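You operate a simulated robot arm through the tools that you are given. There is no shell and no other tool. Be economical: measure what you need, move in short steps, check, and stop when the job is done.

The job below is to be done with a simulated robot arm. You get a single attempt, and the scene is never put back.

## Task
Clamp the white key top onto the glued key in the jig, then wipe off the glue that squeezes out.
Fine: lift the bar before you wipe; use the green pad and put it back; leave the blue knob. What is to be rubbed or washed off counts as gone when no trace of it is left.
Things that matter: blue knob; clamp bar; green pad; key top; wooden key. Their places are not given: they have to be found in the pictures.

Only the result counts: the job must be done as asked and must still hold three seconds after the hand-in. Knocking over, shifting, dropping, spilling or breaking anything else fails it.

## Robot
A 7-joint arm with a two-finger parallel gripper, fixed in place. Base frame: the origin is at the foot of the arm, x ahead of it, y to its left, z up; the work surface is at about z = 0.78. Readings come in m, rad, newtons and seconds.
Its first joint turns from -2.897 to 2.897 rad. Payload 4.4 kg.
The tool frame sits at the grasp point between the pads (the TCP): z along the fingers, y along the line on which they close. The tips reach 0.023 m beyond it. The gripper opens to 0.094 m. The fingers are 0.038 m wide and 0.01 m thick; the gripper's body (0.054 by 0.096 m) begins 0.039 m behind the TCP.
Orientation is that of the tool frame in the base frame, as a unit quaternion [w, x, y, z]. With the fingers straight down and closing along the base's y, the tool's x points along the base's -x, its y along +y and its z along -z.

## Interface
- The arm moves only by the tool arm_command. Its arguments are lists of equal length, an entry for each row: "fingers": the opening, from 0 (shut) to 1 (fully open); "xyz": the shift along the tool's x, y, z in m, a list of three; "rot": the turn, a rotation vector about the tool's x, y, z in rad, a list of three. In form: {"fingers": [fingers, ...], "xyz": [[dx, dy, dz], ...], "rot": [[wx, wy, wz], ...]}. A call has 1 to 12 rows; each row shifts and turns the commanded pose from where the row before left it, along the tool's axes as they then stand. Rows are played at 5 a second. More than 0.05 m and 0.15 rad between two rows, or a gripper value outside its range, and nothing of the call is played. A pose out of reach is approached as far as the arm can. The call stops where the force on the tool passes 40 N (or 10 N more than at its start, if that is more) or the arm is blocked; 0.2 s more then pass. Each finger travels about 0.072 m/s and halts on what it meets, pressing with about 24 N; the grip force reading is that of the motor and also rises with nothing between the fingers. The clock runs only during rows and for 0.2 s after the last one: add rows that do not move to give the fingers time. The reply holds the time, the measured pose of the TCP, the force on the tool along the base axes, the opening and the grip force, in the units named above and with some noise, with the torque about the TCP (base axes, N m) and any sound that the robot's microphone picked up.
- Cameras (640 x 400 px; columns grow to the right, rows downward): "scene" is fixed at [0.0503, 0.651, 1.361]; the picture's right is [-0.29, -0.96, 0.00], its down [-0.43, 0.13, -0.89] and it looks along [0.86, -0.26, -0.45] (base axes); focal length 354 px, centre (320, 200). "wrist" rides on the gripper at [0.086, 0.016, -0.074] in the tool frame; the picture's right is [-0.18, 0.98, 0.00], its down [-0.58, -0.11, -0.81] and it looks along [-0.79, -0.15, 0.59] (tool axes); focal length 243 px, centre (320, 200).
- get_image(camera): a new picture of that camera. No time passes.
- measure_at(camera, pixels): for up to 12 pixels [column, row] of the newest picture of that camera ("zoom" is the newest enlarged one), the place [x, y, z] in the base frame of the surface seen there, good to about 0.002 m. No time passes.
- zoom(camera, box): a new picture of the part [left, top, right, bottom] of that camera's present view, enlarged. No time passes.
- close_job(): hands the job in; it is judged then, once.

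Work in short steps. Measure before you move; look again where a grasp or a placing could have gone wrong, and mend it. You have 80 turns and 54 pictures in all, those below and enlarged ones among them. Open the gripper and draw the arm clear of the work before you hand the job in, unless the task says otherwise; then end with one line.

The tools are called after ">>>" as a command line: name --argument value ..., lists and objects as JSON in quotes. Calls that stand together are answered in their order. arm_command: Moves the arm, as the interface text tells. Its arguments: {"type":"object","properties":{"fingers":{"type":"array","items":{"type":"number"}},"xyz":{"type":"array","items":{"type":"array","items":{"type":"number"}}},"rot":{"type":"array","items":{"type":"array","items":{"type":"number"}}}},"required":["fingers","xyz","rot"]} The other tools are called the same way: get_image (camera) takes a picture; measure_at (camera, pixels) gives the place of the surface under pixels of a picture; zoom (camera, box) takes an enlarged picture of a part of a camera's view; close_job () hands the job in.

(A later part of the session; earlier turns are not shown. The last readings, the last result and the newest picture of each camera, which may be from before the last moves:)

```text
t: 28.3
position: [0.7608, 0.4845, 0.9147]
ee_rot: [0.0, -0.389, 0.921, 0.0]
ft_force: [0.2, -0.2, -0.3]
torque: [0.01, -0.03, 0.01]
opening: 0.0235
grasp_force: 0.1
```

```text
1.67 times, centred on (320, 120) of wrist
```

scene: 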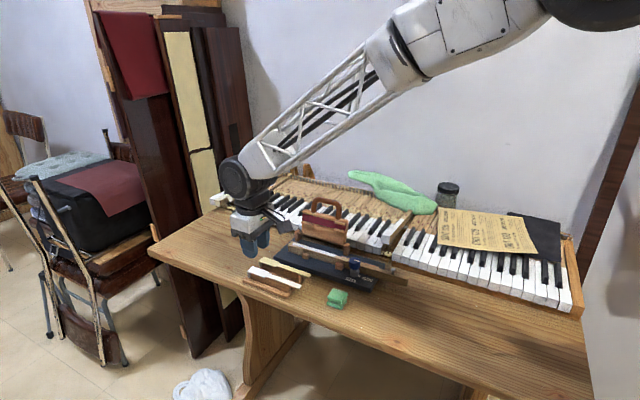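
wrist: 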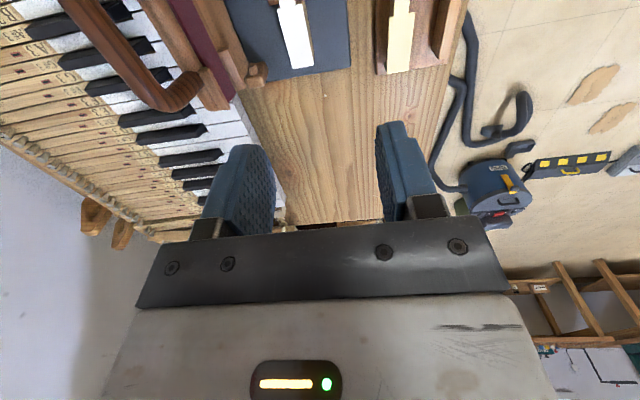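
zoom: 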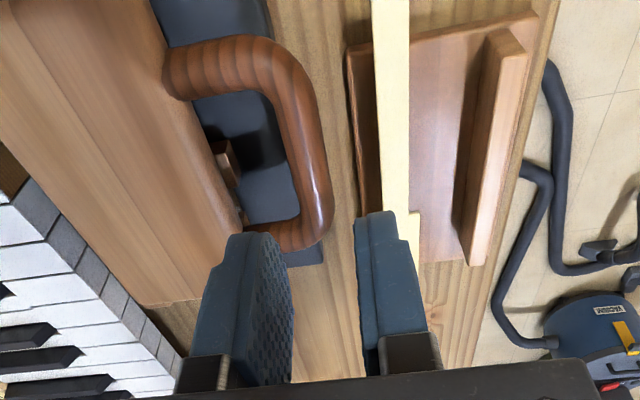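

I measure the handle's inner and outer edges and the yellow top's edge here.

>>> measure_at --camera "zoom" --pixels '[[283, 130], [300, 130], [312, 120], [326, 165], [290, 160], [308, 150], [378, 130], [300, 235], [240, 45], [385, 190]]'

```text
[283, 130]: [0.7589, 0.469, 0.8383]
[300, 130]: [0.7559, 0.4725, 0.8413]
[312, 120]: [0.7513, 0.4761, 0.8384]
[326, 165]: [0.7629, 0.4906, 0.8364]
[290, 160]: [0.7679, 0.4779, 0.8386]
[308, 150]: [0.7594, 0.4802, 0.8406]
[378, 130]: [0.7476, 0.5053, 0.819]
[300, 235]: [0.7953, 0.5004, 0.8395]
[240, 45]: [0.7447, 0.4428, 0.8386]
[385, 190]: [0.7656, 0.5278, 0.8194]
```

Handle centre is at about (0.762,0.480,0.8345). I descend to straddle it, then narrow the fingers.

>>> arm_command --fingers '[0.25, 0.25, 0.25, 0.25, 0.2, 0.2]' --xyz '[[0.003, -0.0028, 0.03], [0, 0, 0.03], [0, 0, 0.0225], [0, 0, 0], [0, 0, 0], [0, 0, 0]]' --rot '[[0, 0, 0], [0, 0, 0], [0, 0, 0], [0, 0, 0], [0, 0, 0], [0, 0, 0]]'

>>> zoom --camera "scene" --box '[262, 220, 374, 290]'

```text
t: 29.7
position: [0.7612, 0.4805, 0.8308]
ee_rot: [0.001, -0.389, 0.921, 0.0]
ft_force: [10.8, -4.7, -2.3]
torque: [0.15, 0.02, 0.25]
opening: 0.0237
grasp_force: 5.5
```

```text
5.71 times, centred on (318, 255) of scene
```

zoom: 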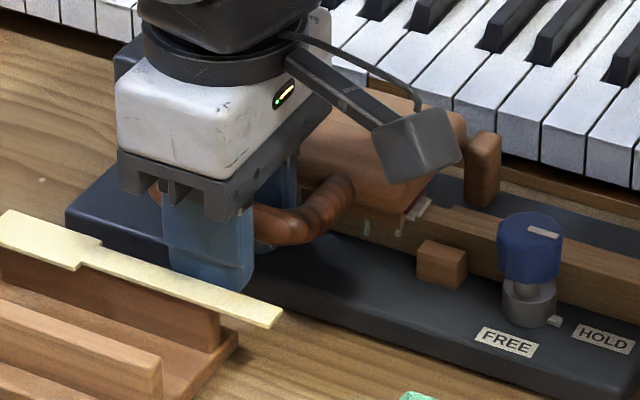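

The far finger meets the handle (10 N toward the far side), so the cage sits off-centre. I open slightly, shift 3 mm to the far side and narrow again.

>>> arm_command --fingers '[0.28, 0.28, 0.28, 0.2, 0.2]' --xyz '[[0, 0, 0], [0, -0.003, 0], [0, 0, 0], [0, 0, 0], [0, 0, 0]]' --rot '[[0, 0, 0], [0, 0, 0], [0, 0, 0], [0, 0, 0], [0, 0, 0]]'

```text
t: 30.9
position: [0.7629, 0.4771, 0.8297]
ee_rot: [0.001, -0.388, 0.921, 0.0]
ft_force: [0.0, -0.4, 0.3]
torque: [0.02, -0.02, 0.01]
opening: 0.0188
grasp_force: 0.1
```

The cage is now free. Vertical fingers need friction to raise the handle, so I grip it and lift along the arc for three steps.

>>> arm_command --fingers '[0.08, 0.08, 0.08, 0.08, 0.08, 0.08]' --xyz '[[0, 0, 0], [0, 0, 0], [0, -0.0043, -0.0222], [0, -0.0088, -0.0208], [0, -0.013, -0.0185], [0, 0, 0]]' --rot '[[0, 0, 0], [0, 0, 0], [0, 0, 0], [0, 0, 0], [0, 0, 0], [0, 0, 0]]'

>>> zoom --camera "scene" --box '[262, 200, 374, 270]'

```text
t: 32.3
position: [0.7824, 0.4608, 0.8923]
ee_rot: [0.001, -0.389, 0.921, 0.001]
ft_force: [-9.1, 4.4, 7.2]
torque: [-0.31, 0.34, 0.06]
opening: 0.0158
grasp_force: 24.1
```

```text
5.71 times, centred on (318, 235) of scene
```

zoom: 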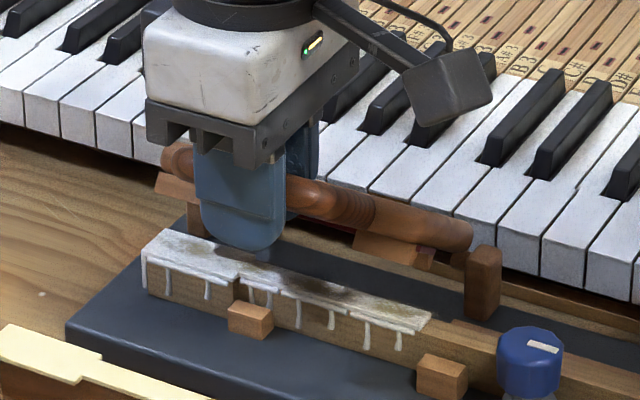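

The bar rises and the plate stays put, with glue runs along its edge. I continue the arc past vertical.

>>> arm_command --fingers '[0.08, 0.08, 0.08, 0.08, 0.08]' --xyz '[[0, -0.0155, -0.0154], [0, -0.0194, -0.0116], [0, -0.0213, -0.0073], [0, -0.0224, -0.0028], [0, 0, 0]]' --rot '[[0, 0, 0], [0, 0, 0], [0, 0, 0], [0, 0, 0], [0, 0, 0]]'

```text
t: 33.5
position: [0.8395, 0.4041, 0.9284]
ee_rot: [0.001, -0.389, 0.921, 0.0]
ft_force: [7.3, 9.5, -8.0]
torque: [-0.18, 0.31, -0.72]
opening: 0.0158
grasp_force: 24.2
```

The bar is upright. I loosen the fingers to the cage width and push on to its rest lean.

>>> arm_command --fingers '[0.2, 0.2, 0.2, 0.2, 0.2]' --xyz '[[0, 0, 0], [0, -0.018, 0.0005], [0, -0.014, 0.003], [0, -0.006, 0.002], [0, 0, 0]]' --rot '[[0, 0, 0], [0, 0, 0], [0, 0, 0], [0, 0, 0], [0, 0, 0]]'

>>> zoom --camera "scene" --box '[262, 190, 374, 260]'

```text
t: 34.7
position: [0.8662, 0.3786, 0.9252]
ee_rot: [0.001, -0.388, 0.921, 0.0]
ft_force: [1.2, 0.0, 0.8]
torque: [-0.01, -0.02, -0.01]
opening: 0.0188
grasp_force: 0.0
```

```text
5.71 times, centred on (318, 225) of scene
```

zoom: 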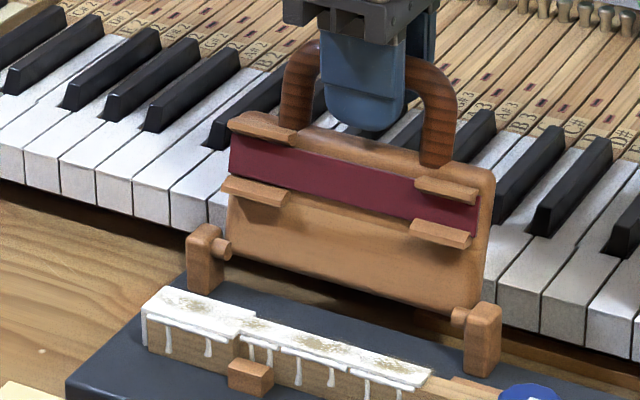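

The bar is back at rest, clear of the key. I open, rise, and travel to above the green pad.

>>> arm_command --fingers '[0.35, 0.4, 0.4, 0.4, 0.5, 0.5, 0.5, 0.5, 0.5, 0.5]' --xyz '[[0, 0, 0], [0, 0, 0], [0, 0, -0.045], [0, 0, -0.045], [0.0245, 0.0405, 0], [0.0245, 0.0405, 0], [0.0245, 0.0405, 0], [0.0245, 0.0405, 0], [0.0244, 0.0405, 0], [0, 0, 0]]' --rot '[[0, 0, 0], [0, 0, 0], [0, 0, 0], [0, 0, 0], [0, 0, 0], [0, 0, 0], [0, 0, 0], [0, 0, 0], [0, 0, 0], [0, 0, 0]]'

>>> arm_command --fingers '[0.6, 0.6, 0.6, 0.6, 0.6, 0.6, 0.6, 0.6, 0.6, 0.6, 0.6, 0.6]' --xyz '[[0, 0, 0], [0, 0, 0], [0, 0, 0], [0, 0, 0], [0, 0, 0], [0, 0, 0], [0, 0, 0], [0, 0, 0], [0, 0, 0], [0, 0, 0], [0, 0, 0], [0, 0, 0]]' --rot '[[0, 0, 0.1427], [0, 0, 0.1427], [0, 0, 0.1427], [0, 0, 0.1427], [0, 0, 0.1427], [0, 0, 0.1427], [0, 0, 0.1427], [0, 0, 0.1427], [0, 0, 0.1427], [0, 0, 0.1427], [0, 0, 0.1427], [0, 0, 0]]'

>>> zoom --camera "scene" --box '[278, 220, 374, 310]'

```text
t: 36.9
position: [0.634, 0.4334, 1.013]
ee_rot: [0.0, -0.389, 0.921, 0.001]
ft_force: [0.2, -0.5, 0.0]
torque: [-0.01, 0.02, -0.04]
opening: 0.0469
grasp_force: 0.1
```

```text
t: 39.5
position: [0.6342, 0.4319, 1.0146]
ee_rot: [0.0, 0.377, 0.926, 0.001]
ft_force: [0.2, -0.4, 0.3]
torque: [-0.01, 0.01, 0.02]
opening: 0.0562
grasp_force: 0.1
```

```text
4.44 times, centred on (326, 265) of scene
```

zoom: 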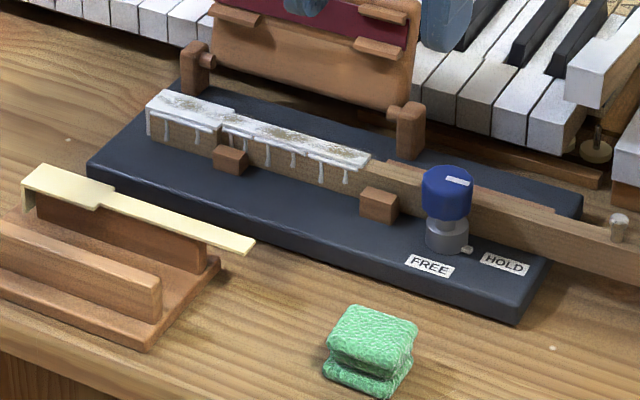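

I measure the pad's edges and the ends of the glue drips in this view.

>>> measure_at --camera "zoom" --pixels '[[329, 348], [348, 308], [416, 324], [396, 368], [371, 336], [400, 382], [326, 374], [410, 362], [345, 360], [340, 352]]'

>>> measure_at --camera "zoom" --pixels '[[148, 130], [167, 138], [198, 143], [246, 145], [267, 163], [294, 165], [321, 178], [345, 182], [175, 102], [290, 142], [230, 165], [366, 150]]'

```text
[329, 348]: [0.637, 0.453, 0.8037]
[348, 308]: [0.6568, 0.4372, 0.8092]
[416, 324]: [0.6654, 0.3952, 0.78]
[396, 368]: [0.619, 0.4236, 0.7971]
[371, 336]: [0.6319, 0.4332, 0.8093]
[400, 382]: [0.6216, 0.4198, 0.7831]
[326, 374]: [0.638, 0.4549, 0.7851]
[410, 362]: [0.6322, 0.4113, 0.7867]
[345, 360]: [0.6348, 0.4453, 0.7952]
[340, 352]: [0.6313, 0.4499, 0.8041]
```

```text
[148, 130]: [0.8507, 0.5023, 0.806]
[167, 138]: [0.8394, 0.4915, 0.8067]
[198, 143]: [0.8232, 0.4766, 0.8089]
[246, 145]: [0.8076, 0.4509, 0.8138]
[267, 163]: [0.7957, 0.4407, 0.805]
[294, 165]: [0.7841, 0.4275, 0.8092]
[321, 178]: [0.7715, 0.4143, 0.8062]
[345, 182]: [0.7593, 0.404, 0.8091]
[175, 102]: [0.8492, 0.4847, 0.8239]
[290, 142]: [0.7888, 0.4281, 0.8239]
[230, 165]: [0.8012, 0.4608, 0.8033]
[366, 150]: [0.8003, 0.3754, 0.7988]
```

The pad is centred at about (0.636,0.4315) with its top at 0.809 and its longer side along the key's direction. I descend to TCP z 0.820 to grip only its upper slab, and close.

>>> arm_command --fingers '[0.6, 0.6, 0.6, 0.6, 0.6, 0.6, 0.2, 0.2, 0.2, 0.2]' --xyz '[[-0.0021, 0.0007, 0.04], [0, 0, 0.04], [0, 0, 0.04], [0, 0, 0.04], [0, 0, 0.034], [0, 0, 0], [0, 0, 0], [0, 0, 0], [0, 0, 0], [0, 0, 0]]' --rot '[[0, 0, 0], [0, 0, 0], [0, 0, 0], [0, 0, 0], [0, 0, 0], [0, 0, 0], [0, 0, 0], [0, 0, 0], [0, 0, 0], [0, 0, 0]]'

>>> zoom --camera "scene" --box '[298, 260, 378, 310]'

```text
t: 41.7
position: [0.6364, 0.4322, 0.8194]
ee_rot: [0.001, 0.376, 0.927, 0.001]
ft_force: [0.2, -0.8, 0.6]
torque: [0.01, -0.01, -0.01]
opening: 0.0384
grasp_force: 23.8
```

```text
8.00 times, centred on (338, 285) of scene
```

zoom: 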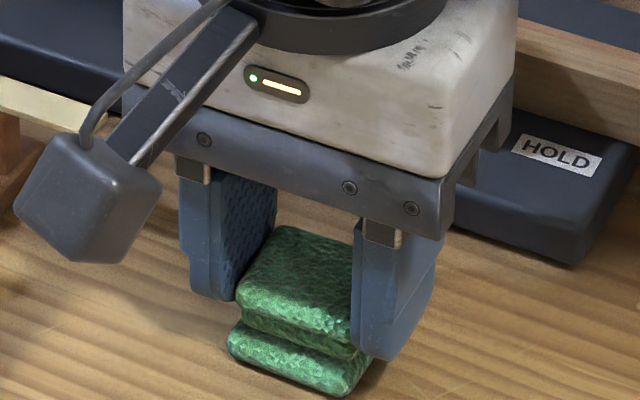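

The pad is gripped by its upper slab. I lift and carry it over the tail end of the white top, then lower close to the surface.

>>> arm_command --fingers '[0.2, 0.2, 0.2, 0.2, 0.2, 0.2, 0.2, 0.2, 0.2, 0.2]' --xyz '[[0, 0, -0.03], [0, 0, -0.05], [0, 0, -0.05], [-0.0379, 0.0236, 0], [-0.0379, 0.0236, 0], [-0.038, 0.0237, 0], [0, 0, 0.04], [0, 0, 0.035], [0, 0, 0.008], [0, 0, 0]]' --rot '[[0, 0, 0], [0, 0, 0], [0, 0, 0], [0, 0, 0], [0, 0, 0], [0, 0, 0], [0, 0, 0], [0, 0, 0], [0, 0, 0], [0, 0, 0]]'

>>> zoom --camera "scene" --box '[282, 210, 378, 270]'

```text
t: 43.9
position: [0.7696, 0.4029, 0.8695]
ee_rot: [0.0, 0.377, 0.926, 0.001]
ft_force: [0.7, 0.3, -0.2]
torque: [0.01, 0.0, 0.0]
opening: 0.0387
grasp_force: 23.7
```

```text
6.67 times, centred on (330, 240) of scene
```

zoom: 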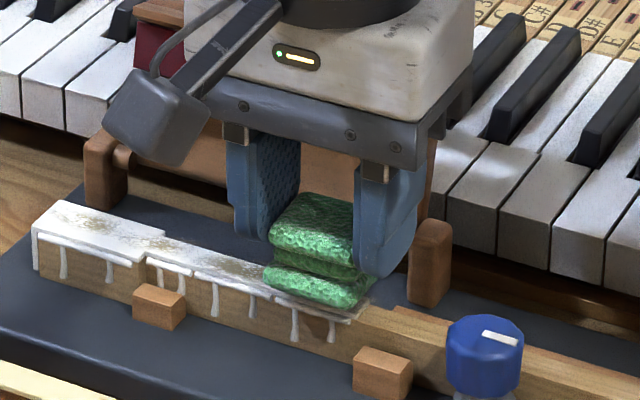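

The pad hovers about 7 mm over the top. I move along to the front end in the air and lower to light contact, so that strokes push the lip against the key.

>>> arm_command --fingers '[0.2, 0.2, 0.2, 0.2, 0.2, 0.2]' --xyz '[[0, 0.041, 0], [0, 0.041, 0], [0, 0.04, 0], [0, 0, 0.005], [0, 0, 0.001], [0, 0, 0]]' --rot '[[0, 0, 0], [0, 0, 0], [0, 0, 0], [0, 0, 0], [0, 0, 0], [0, 0, 0]]'

```text
t: 45.3
position: [0.855, 0.4903, 0.8618]
ee_rot: [0.001, 0.377, 0.926, 0.0]
ft_force: [0.8, 0.0, 2.3]
torque: [-0.05, -0.04, 0.02]
opening: 0.0384
grasp_force: 23.6
```

Light contact (2 N). I press half a millimetre more and stroke to the tail and back.

>>> arm_command --fingers '[0.2, 0.2, 0.2, 0.2, 0.2, 0.2, 0.2, 0.2, 0.2]' --xyz '[[0, 0, 0.0006], [0, -0.018, 0], [0, -0.018, 0], [0, -0.018, 0], [0, -0.018, 0], [0, -0.018, 0], [0, -0.018, 0], [0, -0.018, 0], [0, 0, 0]]' --rot '[[0, 0, 0], [0, 0, 0], [0, 0, 0], [0, 0, 0], [0, 0, 0], [0, 0, 0], [0, 0, 0], [0, 0, 0], [0, 0, 0]]'

>>> zoom --camera "scene" --box '[278, 220, 358, 270]'

```text
t: 47.3
position: [0.7657, 0.4002, 0.861]
ee_rot: [0.0, 0.376, 0.927, 0.0]
ft_force: [3.7, 5.0, 24.0]
torque: [0.12, -0.21, -0.01]
opening: 0.0386
grasp_force: 24.5
```

```text
8.00 times, centred on (318, 245) of scene
```

zoom: 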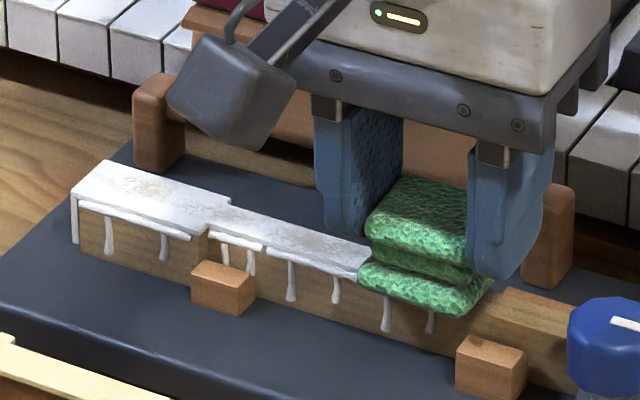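

The top stroke worked (24 N, surface cleaner). Next is the near side: I rise, shift to the near side, tilt 12° so the pad leads, and lower beside the tail part between the two stops.

>>> arm_command --fingers '[0.2, 0.2, 0.2, 0.2, 0.2, 0.2, 0.2, 0.2]' --xyz '[[0, 0, -0.026], [0.0445, 0.001, 0], [0, 0, 0], [0, 0, 0], [0.004, 0, 0.02], [0.0045, 0, 0.02], [0.001, 0, 0.0045], [0, 0, 0]]' --rot '[[0, 0, 0], [0, 0, 0], [0, -0.105, 0], [0, -0.105, 0], [0, 0, 0], [0, 0, 0], [0, 0, 0], [0, 0, 0]]'

>>> zoom --camera "scene" --box '[278, 220, 374, 280]'

```text
t: 49.1
position: [0.7347, 0.4302, 0.8413]
ee_rot: [0.098, 0.374, 0.921, -0.039]
ft_force: [0.5, 0.3, 0.1]
torque: [-0.03, 0.0, 0.03]
opening: 0.0383
grasp_force: 23.5
```

```text
6.67 times, centred on (326, 250) of scene
```

zoom: 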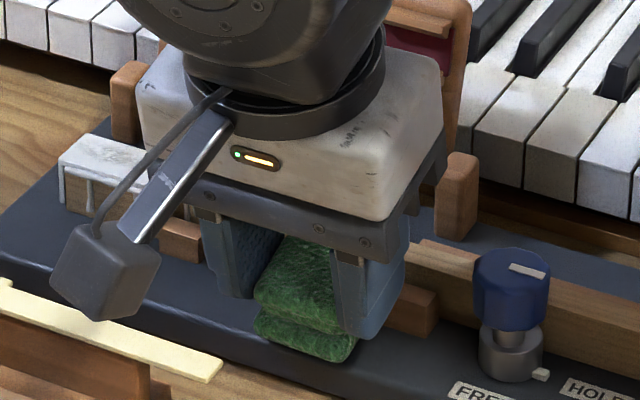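

Tilt and position are right, with n=0.215. I advance 16 mm toward the key side and read the contact force.

>>> arm_command --fingers '[0.2, 0.2, 0.2, 0.2, 0.2]' --xyz '[[-0.0068, 0, 0.0015], [-0.0068, 0, 0.0015], [-0.0015, 0, 0.0003], [-0.0008, 0, 0.0002], [0, 0, 0]]' --rot '[[0, 0, 0], [0, 0, 0], [0, 0, 0], [0, 0, 0], [0, 0, 0]]'

```text
t: 50.3
position: [0.7466, 0.4194, 0.84]
ee_rot: [0.098, 0.374, 0.921, -0.038]
ft_force: [-9.0, 7.3, -2.4]
torque: [0.31, 0.35, -0.24]
opening: 0.0387
grasp_force: 23.8
```

Contact with 11 N against the key side. I stroke along toward the first stop and back.

>>> arm_command --fingers '[0.2, 0.2, 0.2, 0.2, 0.2, 0.2, 0.2, 0.2, 0.2]' --xyz '[[0, 0.011, 0], [0, 0.011, 0], [0, 0.011, 0], [0, 0.011, 0], [0, -0.011, 0], [0, -0.011, 0], [0, -0.011, 0], [0, -0.011, 0], [0, 0, 0]]' --rot '[[0, 0, 0], [0, 0, 0], [0, 0, 0], [0, 0, 0], [0, 0, 0], [0, 0, 0], [0, 0, 0], [0, 0, 0], [0, 0, 0]]'

```text
t: 52.3
position: [0.7448, 0.422, 0.8407]
ee_rot: [0.098, 0.374, 0.921, -0.039]
ft_force: [0.9, 0.8, -0.7]
torque: [0.02, -0.01, 0.01]
opening: 0.0385
grasp_force: 23.6
```

Contact was lost at the end of the stroke. I press in again by 2.5 mm, stroke once more, then back off and rise to look.

>>> arm_command --fingers '[0.2, 0.2, 0.2, 0.2, 0.2, 0.2, 0.2]' --xyz '[[-0.0025, 0, 0.0005], [0, 0.011, 0], [0, 0.011, 0], [-0.0005, 0.011, 0], [0, 0.011, 0], [0, 0, 0], [0, 0, 0]]' --rot '[[0, 0, 0], [0, 0, 0], [0, 0, 0], [0, 0, 0], [0, 0, 0], [0, 0, 0], [0, 0, 0]]'

>>> arm_command --fingers '[0.2, 0.2, 0.2, 0.2, 0.2, 0.2]' --xyz '[[0.02, 0, -0.004], [-0.008, 0, -0.039], [-0.008, 0, -0.039], [-0.008, 0, -0.039], [-0.002, 0, -0.01], [0, 0, 0]]' --rot '[[0, 0, 0], [0, 0, 0], [0, 0, 0], [0, 0, 0], [0, 0, 0], [0, 0, 0]]'

>>> zoom --camera "scene" --box '[278, 220, 358, 270]'

```text
t: 53.9
position: [0.7791, 0.4502, 0.8412]
ee_rot: [0.098, 0.374, 0.922, -0.039]
ft_force: [-12.0, -12.9, 2.7]
torque: [-0.46, 0.31, -0.35]
opening: 0.0384
grasp_force: 24.2
```

```text
t: 55.3
position: [0.7616, 0.4651, 0.9705]
ee_rot: [0.098, 0.373, 0.922, -0.038]
ft_force: [0.3, 0.1, -0.3]
torque: [0.02, 0.0, -0.03]
opening: 0.0388
grasp_force: 24.2
```

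```text
8.00 times, centred on (318, 245) of scene
```

zoom: 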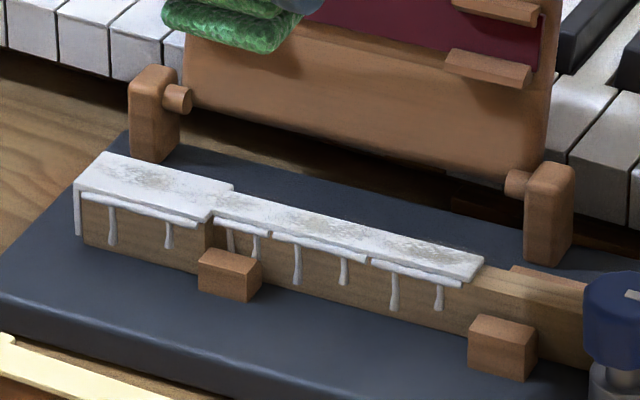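

The drips are still there: the earlier contact was the second stop, not the key side. I go back down farther from that stop (x+y≈1.19) and advance more.

>>> arm_command --fingers '[0.2, 0.2, 0.2, 0.2, 0.2, 0.2, 0.2]' --xyz '[[-0.0098, -0.026, 0.0021], [0.009, 0, 0.0423], [0.009, 0, 0.0423], [0.009, 0, 0.0423], [-0.0068, 0, 0.0015], [-0.0078, 0, 0.0016], [0, 0, 0]]' --rot '[[0, 0, 0], [0, 0, 0], [0, 0, 0], [0, 0, 0], [0, 0, 0], [0, 0, 0], [0, 0, 0]]'

>>> arm_command --fingers '[0.2, 0.2, 0.2]' --xyz '[[-0.001, 0, 0.0002], [-0.001, 0, 0.0002], [0, 0, 0]]' --rot '[[0, 0, 0], [0, 0, 0], [0, 0, 0]]'

```text
t: 56.9
position: [0.7614, 0.4286, 0.8399]
ee_rot: [0.098, 0.374, 0.921, -0.039]
ft_force: [-0.2, -0.3, 0.4]
torque: [0.01, 0.06, 0.01]
opening: 0.0385
grasp_force: 24.2
```

```text
t: 57.7
position: [0.7642, 0.4283, 0.8398]
ee_rot: [0.098, 0.374, 0.921, -0.039]
ft_force: [-0.7, -0.1, 1.0]
torque: [-0.02, 0.01, 0.0]
opening: 0.0386
grasp_force: 24.1
```

No contact yet at n=0.2375; I advance another 3 mm in small steps.

>>> arm_command --fingers '[0.2, 0.2, 0.2, 0.2]' --xyz '[[-0.001, 0, 0.0002], [-0.001, 0, 0.0002], [-0.001, 0, 0.0002], [0, 0, 0]]' --rot '[[0, 0, 0], [0, 0, 0], [0, 0, 0], [0, 0, 0]]'

```text
t: 58.7
position: [0.767, 0.4265, 0.8406]
ee_rot: [0.098, 0.374, 0.922, -0.039]
ft_force: [-0.8, -0.8, -0.3]
torque: [0.03, 0.03, 0.03]
opening: 0.0385
grasp_force: 24.2
```

Still no force at n=0.241, which is unexpected. I look at the situation.

>>> zoom --camera "scene" --box '[278, 220, 374, 280]'

>>> zoom --camera "wrist" --box '[160, 0, 480, 240]'

```text
6.67 times, centred on (326, 250) of scene
```

zoom: 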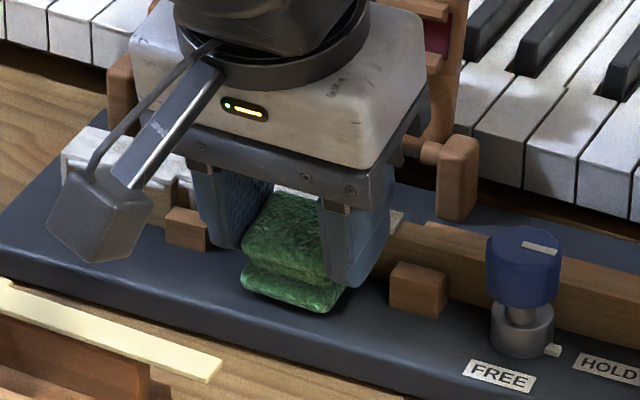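

```text
1.67 times, centred on (320, 120) of wrist
```

zoom: 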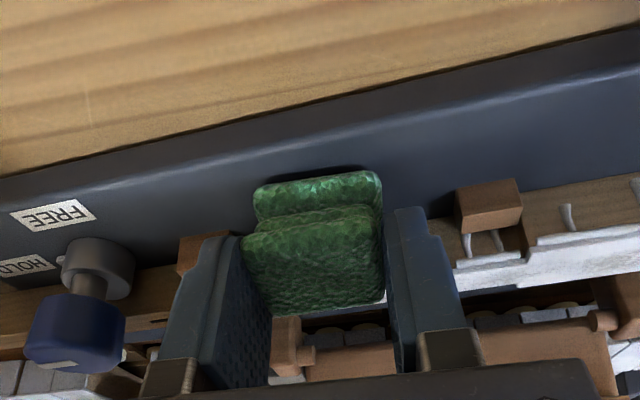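

The pad seems close to but not yet against the key side. I measure the pad's and key's positions.

>>> measure_at --camera "wrist" --pixels '[[350, 107], [316, 115], [387, 105], [350, 130], [350, 160], [385, 175], [315, 150], [440, 147], [480, 140]]'

>>> measure_at --camera "zoom" --pixels '[[265, 178], [320, 172], [375, 180], [310, 220], [480, 195], [470, 245], [545, 240]]'

>>> arm_command --fingers '[0.2, 0.2, 0.2]' --xyz '[[-0.001, 0, 0.0002], [-0.001, 0, 0.0002], [0, 0, 0]]' --rot '[[0, 0, 0], [0, 0, 0], [0, 0, 0]]'

```text
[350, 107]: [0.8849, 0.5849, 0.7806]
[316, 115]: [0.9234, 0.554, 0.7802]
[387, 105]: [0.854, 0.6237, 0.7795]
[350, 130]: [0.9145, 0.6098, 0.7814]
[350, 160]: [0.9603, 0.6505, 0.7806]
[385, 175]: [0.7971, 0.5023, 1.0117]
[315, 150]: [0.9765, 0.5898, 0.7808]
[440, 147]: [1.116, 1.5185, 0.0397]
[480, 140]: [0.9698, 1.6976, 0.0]
```

```text
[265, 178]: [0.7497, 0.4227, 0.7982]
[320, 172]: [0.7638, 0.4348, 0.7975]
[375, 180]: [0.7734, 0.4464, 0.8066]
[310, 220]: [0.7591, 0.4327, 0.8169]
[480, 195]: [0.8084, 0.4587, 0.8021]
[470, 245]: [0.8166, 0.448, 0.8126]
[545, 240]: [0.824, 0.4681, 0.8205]
```

```text
t: 59.5
position: [0.768, 0.4248, 0.8405]
ee_rot: [0.099, 0.374, 0.922, -0.038]
ft_force: [-11.5, 11.3, 0.2]
torque: [0.35, 0.39, 0.33]
opening: 0.0383
grasp_force: 23.8
```

Now there is 16 N on the key side at pad height, but only at the pad's front end (yaw moment). I ease off, yaw 0.06 rad to lie flush, and press in again.

>>> arm_command --fingers '[0.2, 0.2, 0.2, 0.2]' --xyz '[[0.002, 0, -0.0004], [-0.001, 0, 0.0002], [-0.001, 0, 0.0002], [0, 0, 0]]' --rot '[[0, 0, -0.06], [0, 0, 0], [0, 0, 0], [0, 0, 0]]'

```text
t: 60.5
position: [0.7678, 0.4245, 0.8406]
ee_rot: [0.097, 0.347, 0.932, -0.041]
ft_force: [-6.4, 7.7, 0.2]
torque: [0.19, 0.21, -0.18]
opening: 0.0382
grasp_force: 24.0
```

Now the rear end leads, so flush lies halfway. I turn back 0.03 and stroke between the stops.

>>> arm_command --fingers '[0.2, 0.2, 0.2, 0.2, 0.2, 0.2, 0.2, 0.2, 0.2, 0.2]' --xyz '[[-0.0005, 0, 0.0001], [0.0003, -0.007, 0], [0.0003, -0.007, 0], [-0.0003, 0.007, 0], [-0.0003, 0.007, 0], [-0.0003, 0.008, 0], [-0.0003, 0.008, 0], [-0.0003, 0.006, 0], [0.0003, -0.006, 0], [0, 0, 0]]' --rot '[[0, 0, 0.03], [0, 0, 0], [0, 0, 0], [0, 0, 0], [0, 0, 0], [0, 0, 0], [0, 0, 0], [0, 0, 0], [0, 0, 0], [0, 0, 0]]'

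>>> arm_command --fingers '[0.2, 0.2, 0.2, 0.2, 0.2, 0.2]' --xyz '[[0.02, 0, -0.004], [-0.008, 0, -0.039], [-0.008, 0, -0.039], [-0.008, 0, -0.039], [-0.002, 0, -0.01], [0, 0, 0]]' --rot '[[0, 0, 0], [0, 0, 0], [0, 0, 0], [0, 0, 0], [0, 0, 0], [0, 0, 0]]'

>>> zoom --camera "scene" --box '[278, 220, 358, 270]'

```text
t: 62.7
position: [0.7809, 0.4344, 0.8418]
ee_rot: [0.098, 0.361, 0.927, -0.04]
ft_force: [-4.6, 11.1, 4.6]
torque: [0.36, 0.11, 0.06]
opening: 0.0381
grasp_force: 23.6
```

```text
t: 64.1
position: [0.7642, 0.4489, 0.9705]
ee_rot: [0.098, 0.361, 0.926, -0.041]
ft_force: [0.6, -0.2, 0.3]
torque: [0.0, 0.02, 0.01]
opening: 0.0382
grasp_force: 23.7
```

```text
8.00 times, centred on (318, 245) of scene
```

zoom: 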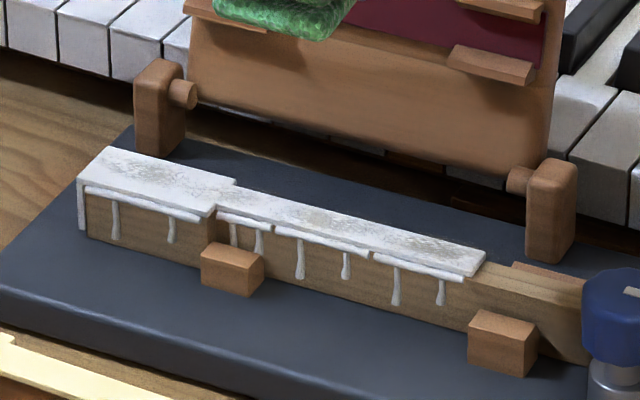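

The beads sit at the plate's seam (z≈0.819), higher than where the tilted pad touched. I make the pad upright and lower it so its side covers z 0.813–0.825, which also clears the stops.

>>> arm_command --fingers '[0.2, 0.2, 0.2, 0.2, 0.2, 0.2, 0.2]' --xyz '[[0, 0, 0], [0, 0, 0], [-0.001, -0.0235, 0], [0, 0, 0.04], [0, 0, 0.04], [0, 0, 0.038], [0, 0, 0]]' --rot '[[0, 0.105, 0], [0, 0.105, 0], [0, 0, 0], [0, 0, 0], [0, 0, 0], [0, 0, 0], [0, 0, 0]]'

>>> arm_command --fingers '[0.2, 0.2, 0.2, 0.2]' --xyz '[[-0.004, 0, 0], [-0.004, 0, 0], [-0.003, 0, 0], [0, 0, 0]]' --rot '[[0, 0, 0], [0, 0, 0], [0, 0, 0], [0, 0, 0]]'

```text
t: 65.7
position: [0.7487, 0.4336, 0.851]
ee_rot: [-0.001, 0.362, 0.932, -0.003]
ft_force: [-0.2, -0.4, -1.1]
torque: [0.01, 0.01, 0.0]
opening: 0.0386
grasp_force: 24.3
```

```text
t: 66.7
position: [0.7572, 0.4244, 0.8531]
ee_rot: [0.0, 0.362, 0.932, -0.003]
ft_force: [0.7, -0.6, 1.3]
torque: [0.02, -0.02, -0.03]
opening: 0.0385
grasp_force: 24.2
```

No contact yet at n=0.235. I advance 4 mm more in 1 mm steps.

>>> arm_command --fingers '[0.2, 0.2, 0.2, 0.2, 0.2]' --xyz '[[-0.001, 0, 0], [-0.001, 0, 0], [-0.001, 0, 0], [-0.001, 0, 0], [0, 0, 0]]' --rot '[[0, 0, 0], [0, 0, 0], [0, 0, 0], [0, 0, 0], [0, 0, 0]]'

```text
t: 67.9
position: [0.7608, 0.4207, 0.8519]
ee_rot: [-0.001, 0.362, 0.932, -0.003]
ft_force: [0.2, 0.5, 0.7]
torque: [-0.02, 0.0, 0.01]
opening: 0.0383
grasp_force: 23.9
```

Still free at n=0.2405. I continue 4 mm more.

>>> arm_command --fingers '[0.2, 0.2, 0.2, 0.2, 0.2]' --xyz '[[-0.001, 0, 0], [-0.001, 0, 0], [-0.001, 0, 0], [-0.001, 0, 0], [0, 0, 0]]' --rot '[[0, 0, 0], [0, 0, 0], [0, 0, 0], [0, 0, 0], [0, 0, 0]]'

```text
t: 69.1
position: [0.7622, 0.4189, 0.8519]
ee_rot: [-0.001, 0.362, 0.932, -0.003]
ft_force: [-0.5, 0.0, -0.4]
torque: [0.0, 0.04, -0.01]
opening: 0.0382
grasp_force: 24.0
```

No contact at about n=0.244; I look closely at the pad's relation to the key.

>>> zoom --camera "scene" --box '[300, 220, 364, 260]'

```text
10.00 times, centred on (332, 240) of scene
```

zoom: 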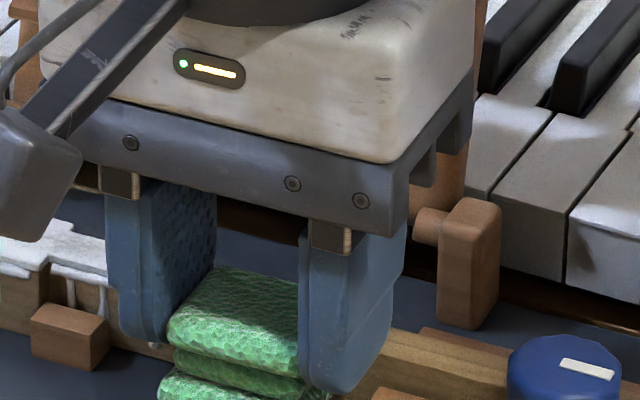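

I measure the pad's faces here: top slab front edge, waist, lower slab edge.

>>> measure_at --camera "zoom" --pixels '[[172, 345], [205, 272], [290, 285], [285, 365], [180, 365], [168, 382], [165, 395], [230, 395], [270, 380], [240, 320], [230, 375], [60, 262]]'

```text
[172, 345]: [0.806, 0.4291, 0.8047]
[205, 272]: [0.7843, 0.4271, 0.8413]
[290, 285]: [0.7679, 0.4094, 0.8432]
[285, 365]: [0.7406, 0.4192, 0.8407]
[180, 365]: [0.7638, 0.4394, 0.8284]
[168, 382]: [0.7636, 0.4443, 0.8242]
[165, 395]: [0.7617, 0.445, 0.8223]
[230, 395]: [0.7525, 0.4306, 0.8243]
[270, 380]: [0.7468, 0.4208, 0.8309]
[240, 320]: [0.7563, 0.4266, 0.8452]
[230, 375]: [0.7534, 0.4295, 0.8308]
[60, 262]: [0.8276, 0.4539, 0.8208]
```

The pad is off-centre by about 3 mm in the grip, so its face is just now at the key side (n≈0.254). I advance another 3 mm.

>>> arm_command --fingers '[0.2, 0.2, 0.2, 0.2]' --xyz '[[-0.001, 0, 0], [-0.001, 0, 0], [-0.001, 0, 0], [0, 0, 0]]' --rot '[[0, 0, 0], [0, 0, 0], [0, 0, 0], [0, 0, 0]]'

```text
t: 70.1
position: [0.766, 0.4167, 0.8511]
ee_rot: [-0.001, 0.362, 0.932, -0.002]
ft_force: [0.3, 0.1, 0.5]
torque: [-0.02, 0.03, 0.02]
opening: 0.0386
grasp_force: 24.3
```

Still free; 3 mm further.

>>> arm_command --fingers '[0.2, 0.2, 0.2, 0.2]' --xyz '[[-0.001, 0, 0], [-0.001, 0, 0], [-0.001, 0, 0], [0, 0, 0]]' --rot '[[0, 0, 0], [0, 0, 0], [0, 0, 0], [0, 0, 0]]'

```text
t: 71.1
position: [0.7677, 0.4149, 0.8523]
ee_rot: [0.0, 0.363, 0.932, -0.002]
ft_force: [-0.6, -0.2, -0.2]
torque: [-0.01, 0.06, -0.01]
opening: 0.0385
grasp_force: 23.9
```

Nothing yet; the pad's edges may be soft. I continue 4 mm more, watching force.

>>> arm_command --fingers '[0.2, 0.2, 0.2, 0.2, 0.2]' --xyz '[[-0.001, 0, 0], [-0.001, 0, 0], [-0.001, 0, 0], [-0.001, 0, 0], [0, 0, 0]]' --rot '[[0, 0, 0], [0, 0, 0], [0, 0, 0], [0, 0, 0], [0, 0, 0]]'

>>> zoom --camera "scene" --box '[290, 230, 354, 270]'

```text
t: 72.3
position: [0.7709, 0.4124, 0.8524]
ee_rot: [-0.001, 0.363, 0.932, -0.003]
ft_force: [-11.8, 10.5, 2.8]
torque: [0.28, 0.39, -0.07]
opening: 0.0385
grasp_force: 23.6
```

```text
10.00 times, centred on (322, 250) of scene
```

zoom: 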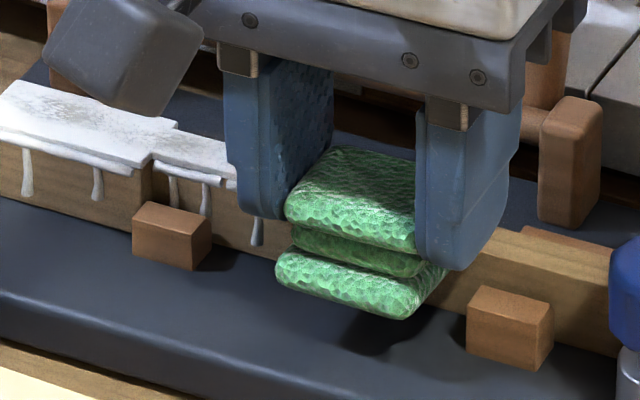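

Firm flush contact now (16 N, at pad height). I stroke along the tail seam, back and forth.

>>> arm_command --fingers '[0.2, 0.2, 0.2, 0.2, 0.2, 0.2, 0.2, 0.2, 0.2, 0.2, 0.2, 0.2]' --xyz '[[0.0003, -0.01, 0], [-0.0003, 0.01, 0], [-0.0004, 0.011, 0], [-0.0004, 0.011, 0], [-0.0004, 0.011, 0], [-0.0004, 0.01, 0], [0.0004, -0.011, 0], [0.0004, -0.011, 0], [0.0004, -0.011, 0], [0.0004, -0.011, 0], [0.0004, -0.01, 0], [0, 0, 0]]' --rot '[[0, 0, 0], [0, 0, 0], [0, 0, 0], [0, 0, 0], [0, 0, 0], [0, 0, 0], [0, 0, 0], [0, 0, 0], [0, 0, 0], [0, 0, 0], [0, 0, 0], [0, 0, 0]]'

>>> arm_command --fingers '[0.2, 0.2, 0.2, 0.2, 0.2, 0.2]' --xyz '[[0.015, 0, 0], [0, 0, -0.04], [0, 0, -0.04], [0, 0, -0.04], [0, 0, -0.005], [0, 0, 0]]' --rot '[[0, 0, 0], [0, 0, 0], [0, 0, 0], [0, 0, 0], [0, 0, 0], [0, 0, 0]]'

>>> zoom --camera "scene" --box '[282, 230, 346, 270]'

```text
t: 74.9
position: [0.7619, 0.4036, 0.8523]
ee_rot: [-0.001, 0.362, 0.932, -0.003]
ft_force: [-0.3, 0.9, 0.1]
torque: [-0.02, -0.01, 0.01]
opening: 0.0386
grasp_force: 24.5
```

```text
t: 76.3
position: [0.751, 0.4154, 0.9783]
ee_rot: [0.0, 0.362, 0.932, -0.003]
ft_force: [0.3, -0.1, 0.1]
torque: [0.01, -0.01, -0.03]
opening: 0.0386
grasp_force: 23.5
```

```text
10.00 times, centred on (314, 250) of scene
```

zoom: 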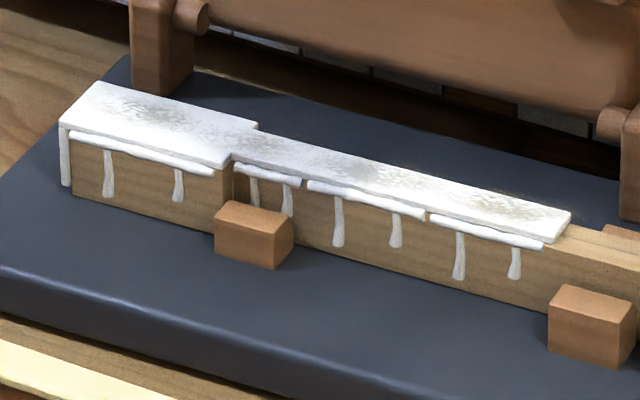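

The beads are still there. I measure the bead ridge, plate edge and key face in this picture to find exactly where the pad must press.

>>> measure_at --camera "zoom" --pixels '[[490, 233], [490, 222], [360, 200], [365, 190], [140, 153], [140, 143], [430, 255], [270, 176], [461, 255], [395, 232], [108, 175], [66, 165]]'

>>> zoom --camera "scene" --box '[300, 244, 340, 269]'

```text
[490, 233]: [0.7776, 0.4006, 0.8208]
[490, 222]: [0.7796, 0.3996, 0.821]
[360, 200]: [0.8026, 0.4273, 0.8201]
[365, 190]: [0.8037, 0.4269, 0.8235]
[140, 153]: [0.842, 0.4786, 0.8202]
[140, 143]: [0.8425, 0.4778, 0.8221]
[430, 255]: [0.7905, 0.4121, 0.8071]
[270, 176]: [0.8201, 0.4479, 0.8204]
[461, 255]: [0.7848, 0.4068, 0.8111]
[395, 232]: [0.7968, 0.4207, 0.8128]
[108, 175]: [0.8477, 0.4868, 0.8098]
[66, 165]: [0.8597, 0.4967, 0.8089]
```

```text
16.00 times, centred on (320, 256) of scene
```

zoom: 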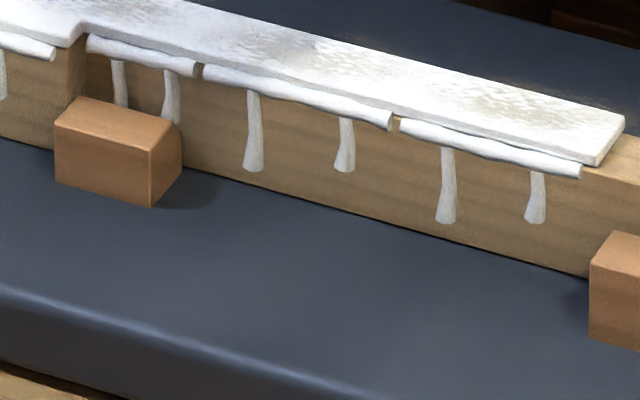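

The bead ridge is now at x−y≈0.363–0.377, about 10 mm farther than before: my side pushes slid the whole jig. I measure its first stop to quantify this.

>>> measure_at --camera "zoom" --pixels '[[118, 125], [90, 102], [175, 128], [150, 148], [60, 128], [620, 245], [600, 120], [625, 118], [598, 160], [450, 150], [490, 157], [320, 104]]'

>>> zoom --camera "scene" --box '[270, 225, 430, 325]'

```text
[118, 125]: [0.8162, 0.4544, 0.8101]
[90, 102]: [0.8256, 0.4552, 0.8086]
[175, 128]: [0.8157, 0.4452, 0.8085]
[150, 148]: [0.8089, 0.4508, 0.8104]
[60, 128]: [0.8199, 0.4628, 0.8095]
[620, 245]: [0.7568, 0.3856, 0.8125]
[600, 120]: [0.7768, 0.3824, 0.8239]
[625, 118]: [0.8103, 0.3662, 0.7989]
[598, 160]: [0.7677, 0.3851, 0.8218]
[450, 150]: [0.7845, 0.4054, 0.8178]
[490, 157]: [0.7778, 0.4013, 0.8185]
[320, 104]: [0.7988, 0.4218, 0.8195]
```

```text
4.00 times, centred on (350, 275) of scene
```

zoom: 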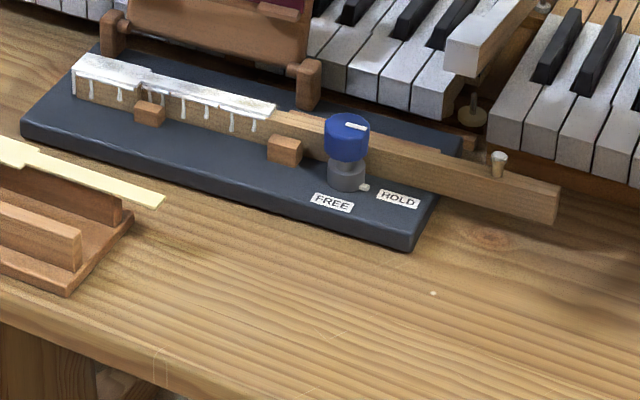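

I measure the second stop, knob, and the key's rear end here to get the jig's shift and any rotation.

>>> measure_at --camera "zoom" --pixels '[[284, 141], [149, 106], [347, 122], [500, 184], [540, 198], [325, 134], [411, 243], [22, 130], [60, 145], [380, 236], [72, 73], [460, 135]]'

```text
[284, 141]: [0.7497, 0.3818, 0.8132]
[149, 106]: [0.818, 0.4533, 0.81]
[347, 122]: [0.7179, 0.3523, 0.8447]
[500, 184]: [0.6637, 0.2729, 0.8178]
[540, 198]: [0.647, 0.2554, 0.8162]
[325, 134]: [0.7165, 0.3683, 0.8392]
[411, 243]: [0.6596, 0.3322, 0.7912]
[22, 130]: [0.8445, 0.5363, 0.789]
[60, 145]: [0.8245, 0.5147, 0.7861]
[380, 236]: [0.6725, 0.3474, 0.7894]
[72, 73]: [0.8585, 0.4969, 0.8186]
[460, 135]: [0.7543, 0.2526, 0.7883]
```

The jig slid about 11–14 mm to the far side and turned about 2°. I plan to push it back from behind the key, beside the knob, and first measure clearances there.

>>> measure_at --camera "zoom" --pixels '[[500, 35], [455, 70], [470, 80], [472, 120], [395, 75], [400, 140], [350, 105], [430, 145], [310, 100], [308, 70], [480, 152], [440, 110]]'

```text
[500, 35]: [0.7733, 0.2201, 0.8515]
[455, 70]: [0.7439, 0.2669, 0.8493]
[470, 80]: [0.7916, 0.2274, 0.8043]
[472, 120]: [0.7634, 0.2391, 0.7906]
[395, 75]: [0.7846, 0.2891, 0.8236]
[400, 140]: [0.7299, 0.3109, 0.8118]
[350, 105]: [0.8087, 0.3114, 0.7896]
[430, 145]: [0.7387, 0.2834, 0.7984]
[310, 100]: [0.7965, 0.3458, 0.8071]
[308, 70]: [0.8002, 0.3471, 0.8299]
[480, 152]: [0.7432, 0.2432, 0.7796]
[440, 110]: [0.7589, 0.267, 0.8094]
```

I'll push it back with the pad itself in the gap between key and bar, which also wipes the far side. I move over the gap (t=0.85, n=0.299) and descend.

>>> arm_command --fingers '[0.2, 0.2, 0.2, 0.2, 0.2, 0.2]' --xyz '[[-0.0314, 0.0113, 0], [-0.0313, 0.0113, 0], [0, 0, 0.043], [0, 0, 0.043], [0, 0, 0.043], [0, 0, 0]]' --rot '[[0, 0, 0], [0, 0, 0], [0, 0, 0], [0, 0, 0], [0, 0, 0], [0, 0, 0]]'

```text
t: 77.6
position: [0.8129, 0.3892, 0.8559]
ee_rot: [0.001, 0.362, 0.932, -0.002]
ft_force: [-15.7, -0.2, 11.8]
torque: [-0.14, -0.43, -0.23]
opening: 0.0387
grasp_force: 22.3
stopped in row 6: the force on the tool passed its limit at 56 N (the readings are from after the stop); the commanded pose is now the measured one
```

The finger touched the bar's clip (contact about 16 mm above the TCP on the bar side). I rise 8 mm, move 3 mm away from the bar, and descend gently.

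>>> arm_command --fingers '[0.2, 0.2, 0.2, 0.2, 0.2]' --xyz '[[0, 0, -0.008], [0.003, 0, 0], [0, 0, 0.007], [0, 0, 0.006], [0, 0, 0]]' --rot '[[0, 0, 0], [0, 0, 0], [0, 0, 0], [0, 0, 0], [0, 0, 0]]'

>>> zoom --camera "scene" --box '[282, 200, 378, 260]'

```text
t: 78.8
position: [0.8119, 0.391, 0.8517]
ee_rot: [0.002, 0.363, 0.932, 0.0]
ft_force: [5.3, -4.4, 29.9]
torque: [0.17, 0.15, 0.01]
opening: 0.0393
grasp_force: 24.2
```

```text
6.67 times, centred on (330, 230) of scene
```

zoom: 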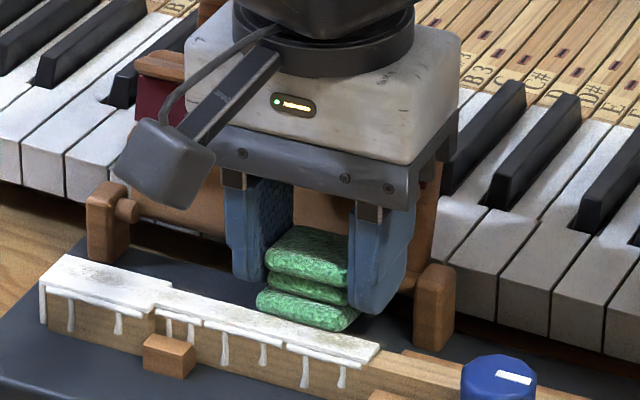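

The pad's lower slab rests on the plate's far edge; the gap is too narrow, so I leave that. I rise, go to the near side and tilt 30° so the pad's bottom face bears on the seam bead, then approach.

>>> arm_command --fingers '[0.2, 0.2, 0.2, 0.2, 0.2, 0.2, 0.2, 0.2, 0.2, 0.2, 0.2]' --xyz '[[0, 0, -0.03], [0, 0, -0.03], [0.033, -0.0064, 0], [0.033, -0.0064, 0], [0, 0, 0], [0, 0, 0], [0, 0, 0], [0, 0, 0], [0.0162, 0, 0.0281], [0, 0, 0.024], [0, 0, 0]]' --rot '[[0, 0, 0], [0, 0, 0], [0, 0, 0], [0, 0, 0], [0, -0.131, 0], [0, -0.131, 0], [0, -0.131, 0], [0, -0.131, 0], [0, 0, 0], [0, 0, 0], [0, 0, 0]]'

>>> arm_command --fingers '[0.2, 0.2, 0.2, 0.2]' --xyz '[[0, 0, 0.002], [0, 0, 0.001], [0, 0, 0.001], [0, 0, 0]]' --rot '[[0, 0, 0], [0, 0, 0], [0, 0, 0], [0, 0, 0]]'

```text
t: 81.2
position: [0.7622, 0.418, 0.8568]
ee_rot: [0.242, 0.349, 0.9, -0.095]
ft_force: [0.2, 0.5, -0.4]
torque: [-0.02, -0.04, 0.0]
opening: 0.0387
grasp_force: 23.6
```

```text
t: 82.2
position: [0.7636, 0.4164, 0.8535]
ee_rot: [0.243, 0.35, 0.9, -0.095]
ft_force: [0.0, -0.7, 0.5]
torque: [0.0, 0.01, -0.02]
opening: 0.0386
grasp_force: 24.5
```

At the expected contact point but still free. I advance a further 3 mm in 1 mm steps.

>>> arm_command --fingers '[0.2, 0.2, 0.2, 0.2]' --xyz '[[0, 0, 0.001], [0, 0, 0.001], [0, 0, 0.001], [0, 0, 0]]' --rot '[[0, 0, 0], [0, 0, 0], [0, 0, 0], [0, 0, 0]]'

```text
t: 83.2
position: [0.7648, 0.4155, 0.8507]
ee_rot: [0.242, 0.349, 0.9, -0.095]
ft_force: [-0.2, 0.1, 0.6]
torque: [-0.01, 0.0, -0.02]
opening: 0.0389
grasp_force: 24.3
```

Still free; 3 mm more.

>>> arm_command --fingers '[0.2, 0.2, 0.2, 0.2]' --xyz '[[0, 0, 0.001], [0, 0, 0.001], [0, 0, 0.001], [0, 0, 0]]' --rot '[[0, 0, 0], [0, 0, 0], [0, 0, 0], [0, 0, 0]]'

```text
t: 84.2
position: [0.7658, 0.4152, 0.8484]
ee_rot: [0.243, 0.349, 0.9, -0.095]
ft_force: [-2.0, 1.0, 9.0]
torque: [-0.05, -0.14, 0.02]
opening: 0.0389
grasp_force: 24.0
5 turns are left
```

Contact at 9 N on the seam, and few turns remain. I stroke the tail seam back and forth, then the head seam, retreat upright and take a look, all in one block.

>>> arm_command --fingers '[0.2, 0.2, 0.2, 0.2, 0.2, 0.2, 0.2, 0.2, 0.2, 0.2, 0.2, 0.2]' --xyz '[[0, -0.006, 0.0004], [0, 0.012, 0], [0, 0.012, 0], [0, 0.012, 0], [0, 0.012, 0], [0, 0.008, 0], [0, -0.01, 0], [0, -0.01, 0], [0, -0.01, 0], [0, -0.01, 0], [0, -0.01, 0], [0, 0, 0]]' --rot '[[0, 0, 0], [0, 0, 0], [0, 0, 0], [0, 0, 0], [0, 0, 0], [0, 0, 0], [0, 0, 0], [0, 0, 0], [0, 0, 0], [0, 0, 0], [0, 0, 0], [0, 0, 0]]'

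>>> arm_command --fingers '[0.2, 0.2, 0.2, 0.2, 0.2, 0.2, 0.2, 0.2, 0.2, 0.2, 0.2]' --xyz '[[0.0042, 0, -0.0084], [0, 0.033, 0], [0, 0.033, 0], [0, 0.0345, 0], [0, 0, 0.004], [0, 0, 0.0022], [0, 0.01, 0], [0, 0.01, 0], [0, -0.01, 0], [0, -0.01, 0], [0, -0.01, 0]]' --rot '[[0, 0, 0], [0, 0, 0], [0, 0, 0], [0, 0, 0], [0, 0, 0], [0, 0, 0], [0, 0, 0], [0, 0, 0], [0, 0, 0], [0, 0, 0], [0, 0, 0]]'

>>> arm_command --fingers '[0.2, 0.2, 0.2, 0.2, 0.2, 0.2, 0.2, 0.2, 0.2]' --xyz '[[0, 0.01, -0.03], [0, 0, 0], [0, 0, 0], [0, 0, 0], [0, 0, 0], [0, 0, -0.04], [0, 0, -0.04], [0, 0, -0.01], [0, 0, 0]]' --rot '[[0, 0, 0], [0, 0.131, 0], [0, 0.131, 0], [0, 0.131, 0], [0, 0.131, 0], [0, 0, 0], [0, 0, 0], [0, 0, 0], [0, 0, 0.03]]'

>>> zoom --camera "scene" --box '[270, 215, 366, 275]'

```text
t: 86.8
position: [0.7663, 0.4145, 0.8476]
ee_rot: [0.241, 0.351, 0.9, -0.096]
ft_force: [-3.1, 2.8, 11.2]
torque: [0.02, -0.2, 0.1]
opening: 0.0388
grasp_force: 24.3
```

```text
t: 89.2
position: [0.8238, 0.4845, 0.8483]
ee_rot: [0.243, 0.35, 0.9, -0.094]
ft_force: [0.4, 12.6, 18.5]
torque: [-0.06, -0.13, 0.12]
opening: 0.0386
grasp_force: 23.6
```

```text
t: 91.2
position: [0.8197, 0.5018, 0.9631]
ee_rot: [0.001, 0.376, 0.927, 0.0]
ft_force: [-0.3, 0.4, 0.3]
torque: [0.01, 0.04, 0.02]
opening: 0.0391
grasp_force: 24.6
```

```text
6.67 times, centred on (318, 245) of scene
4 turns are left
```

zoom: 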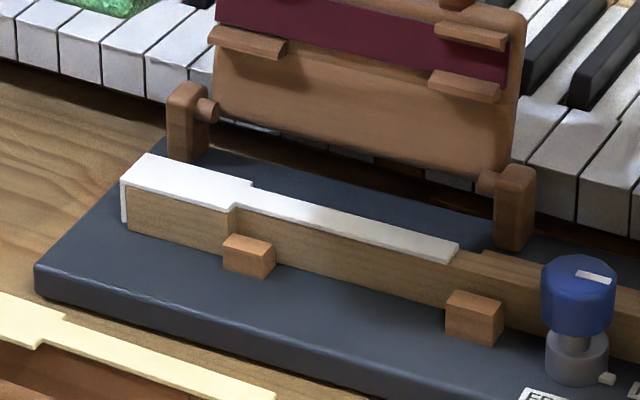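

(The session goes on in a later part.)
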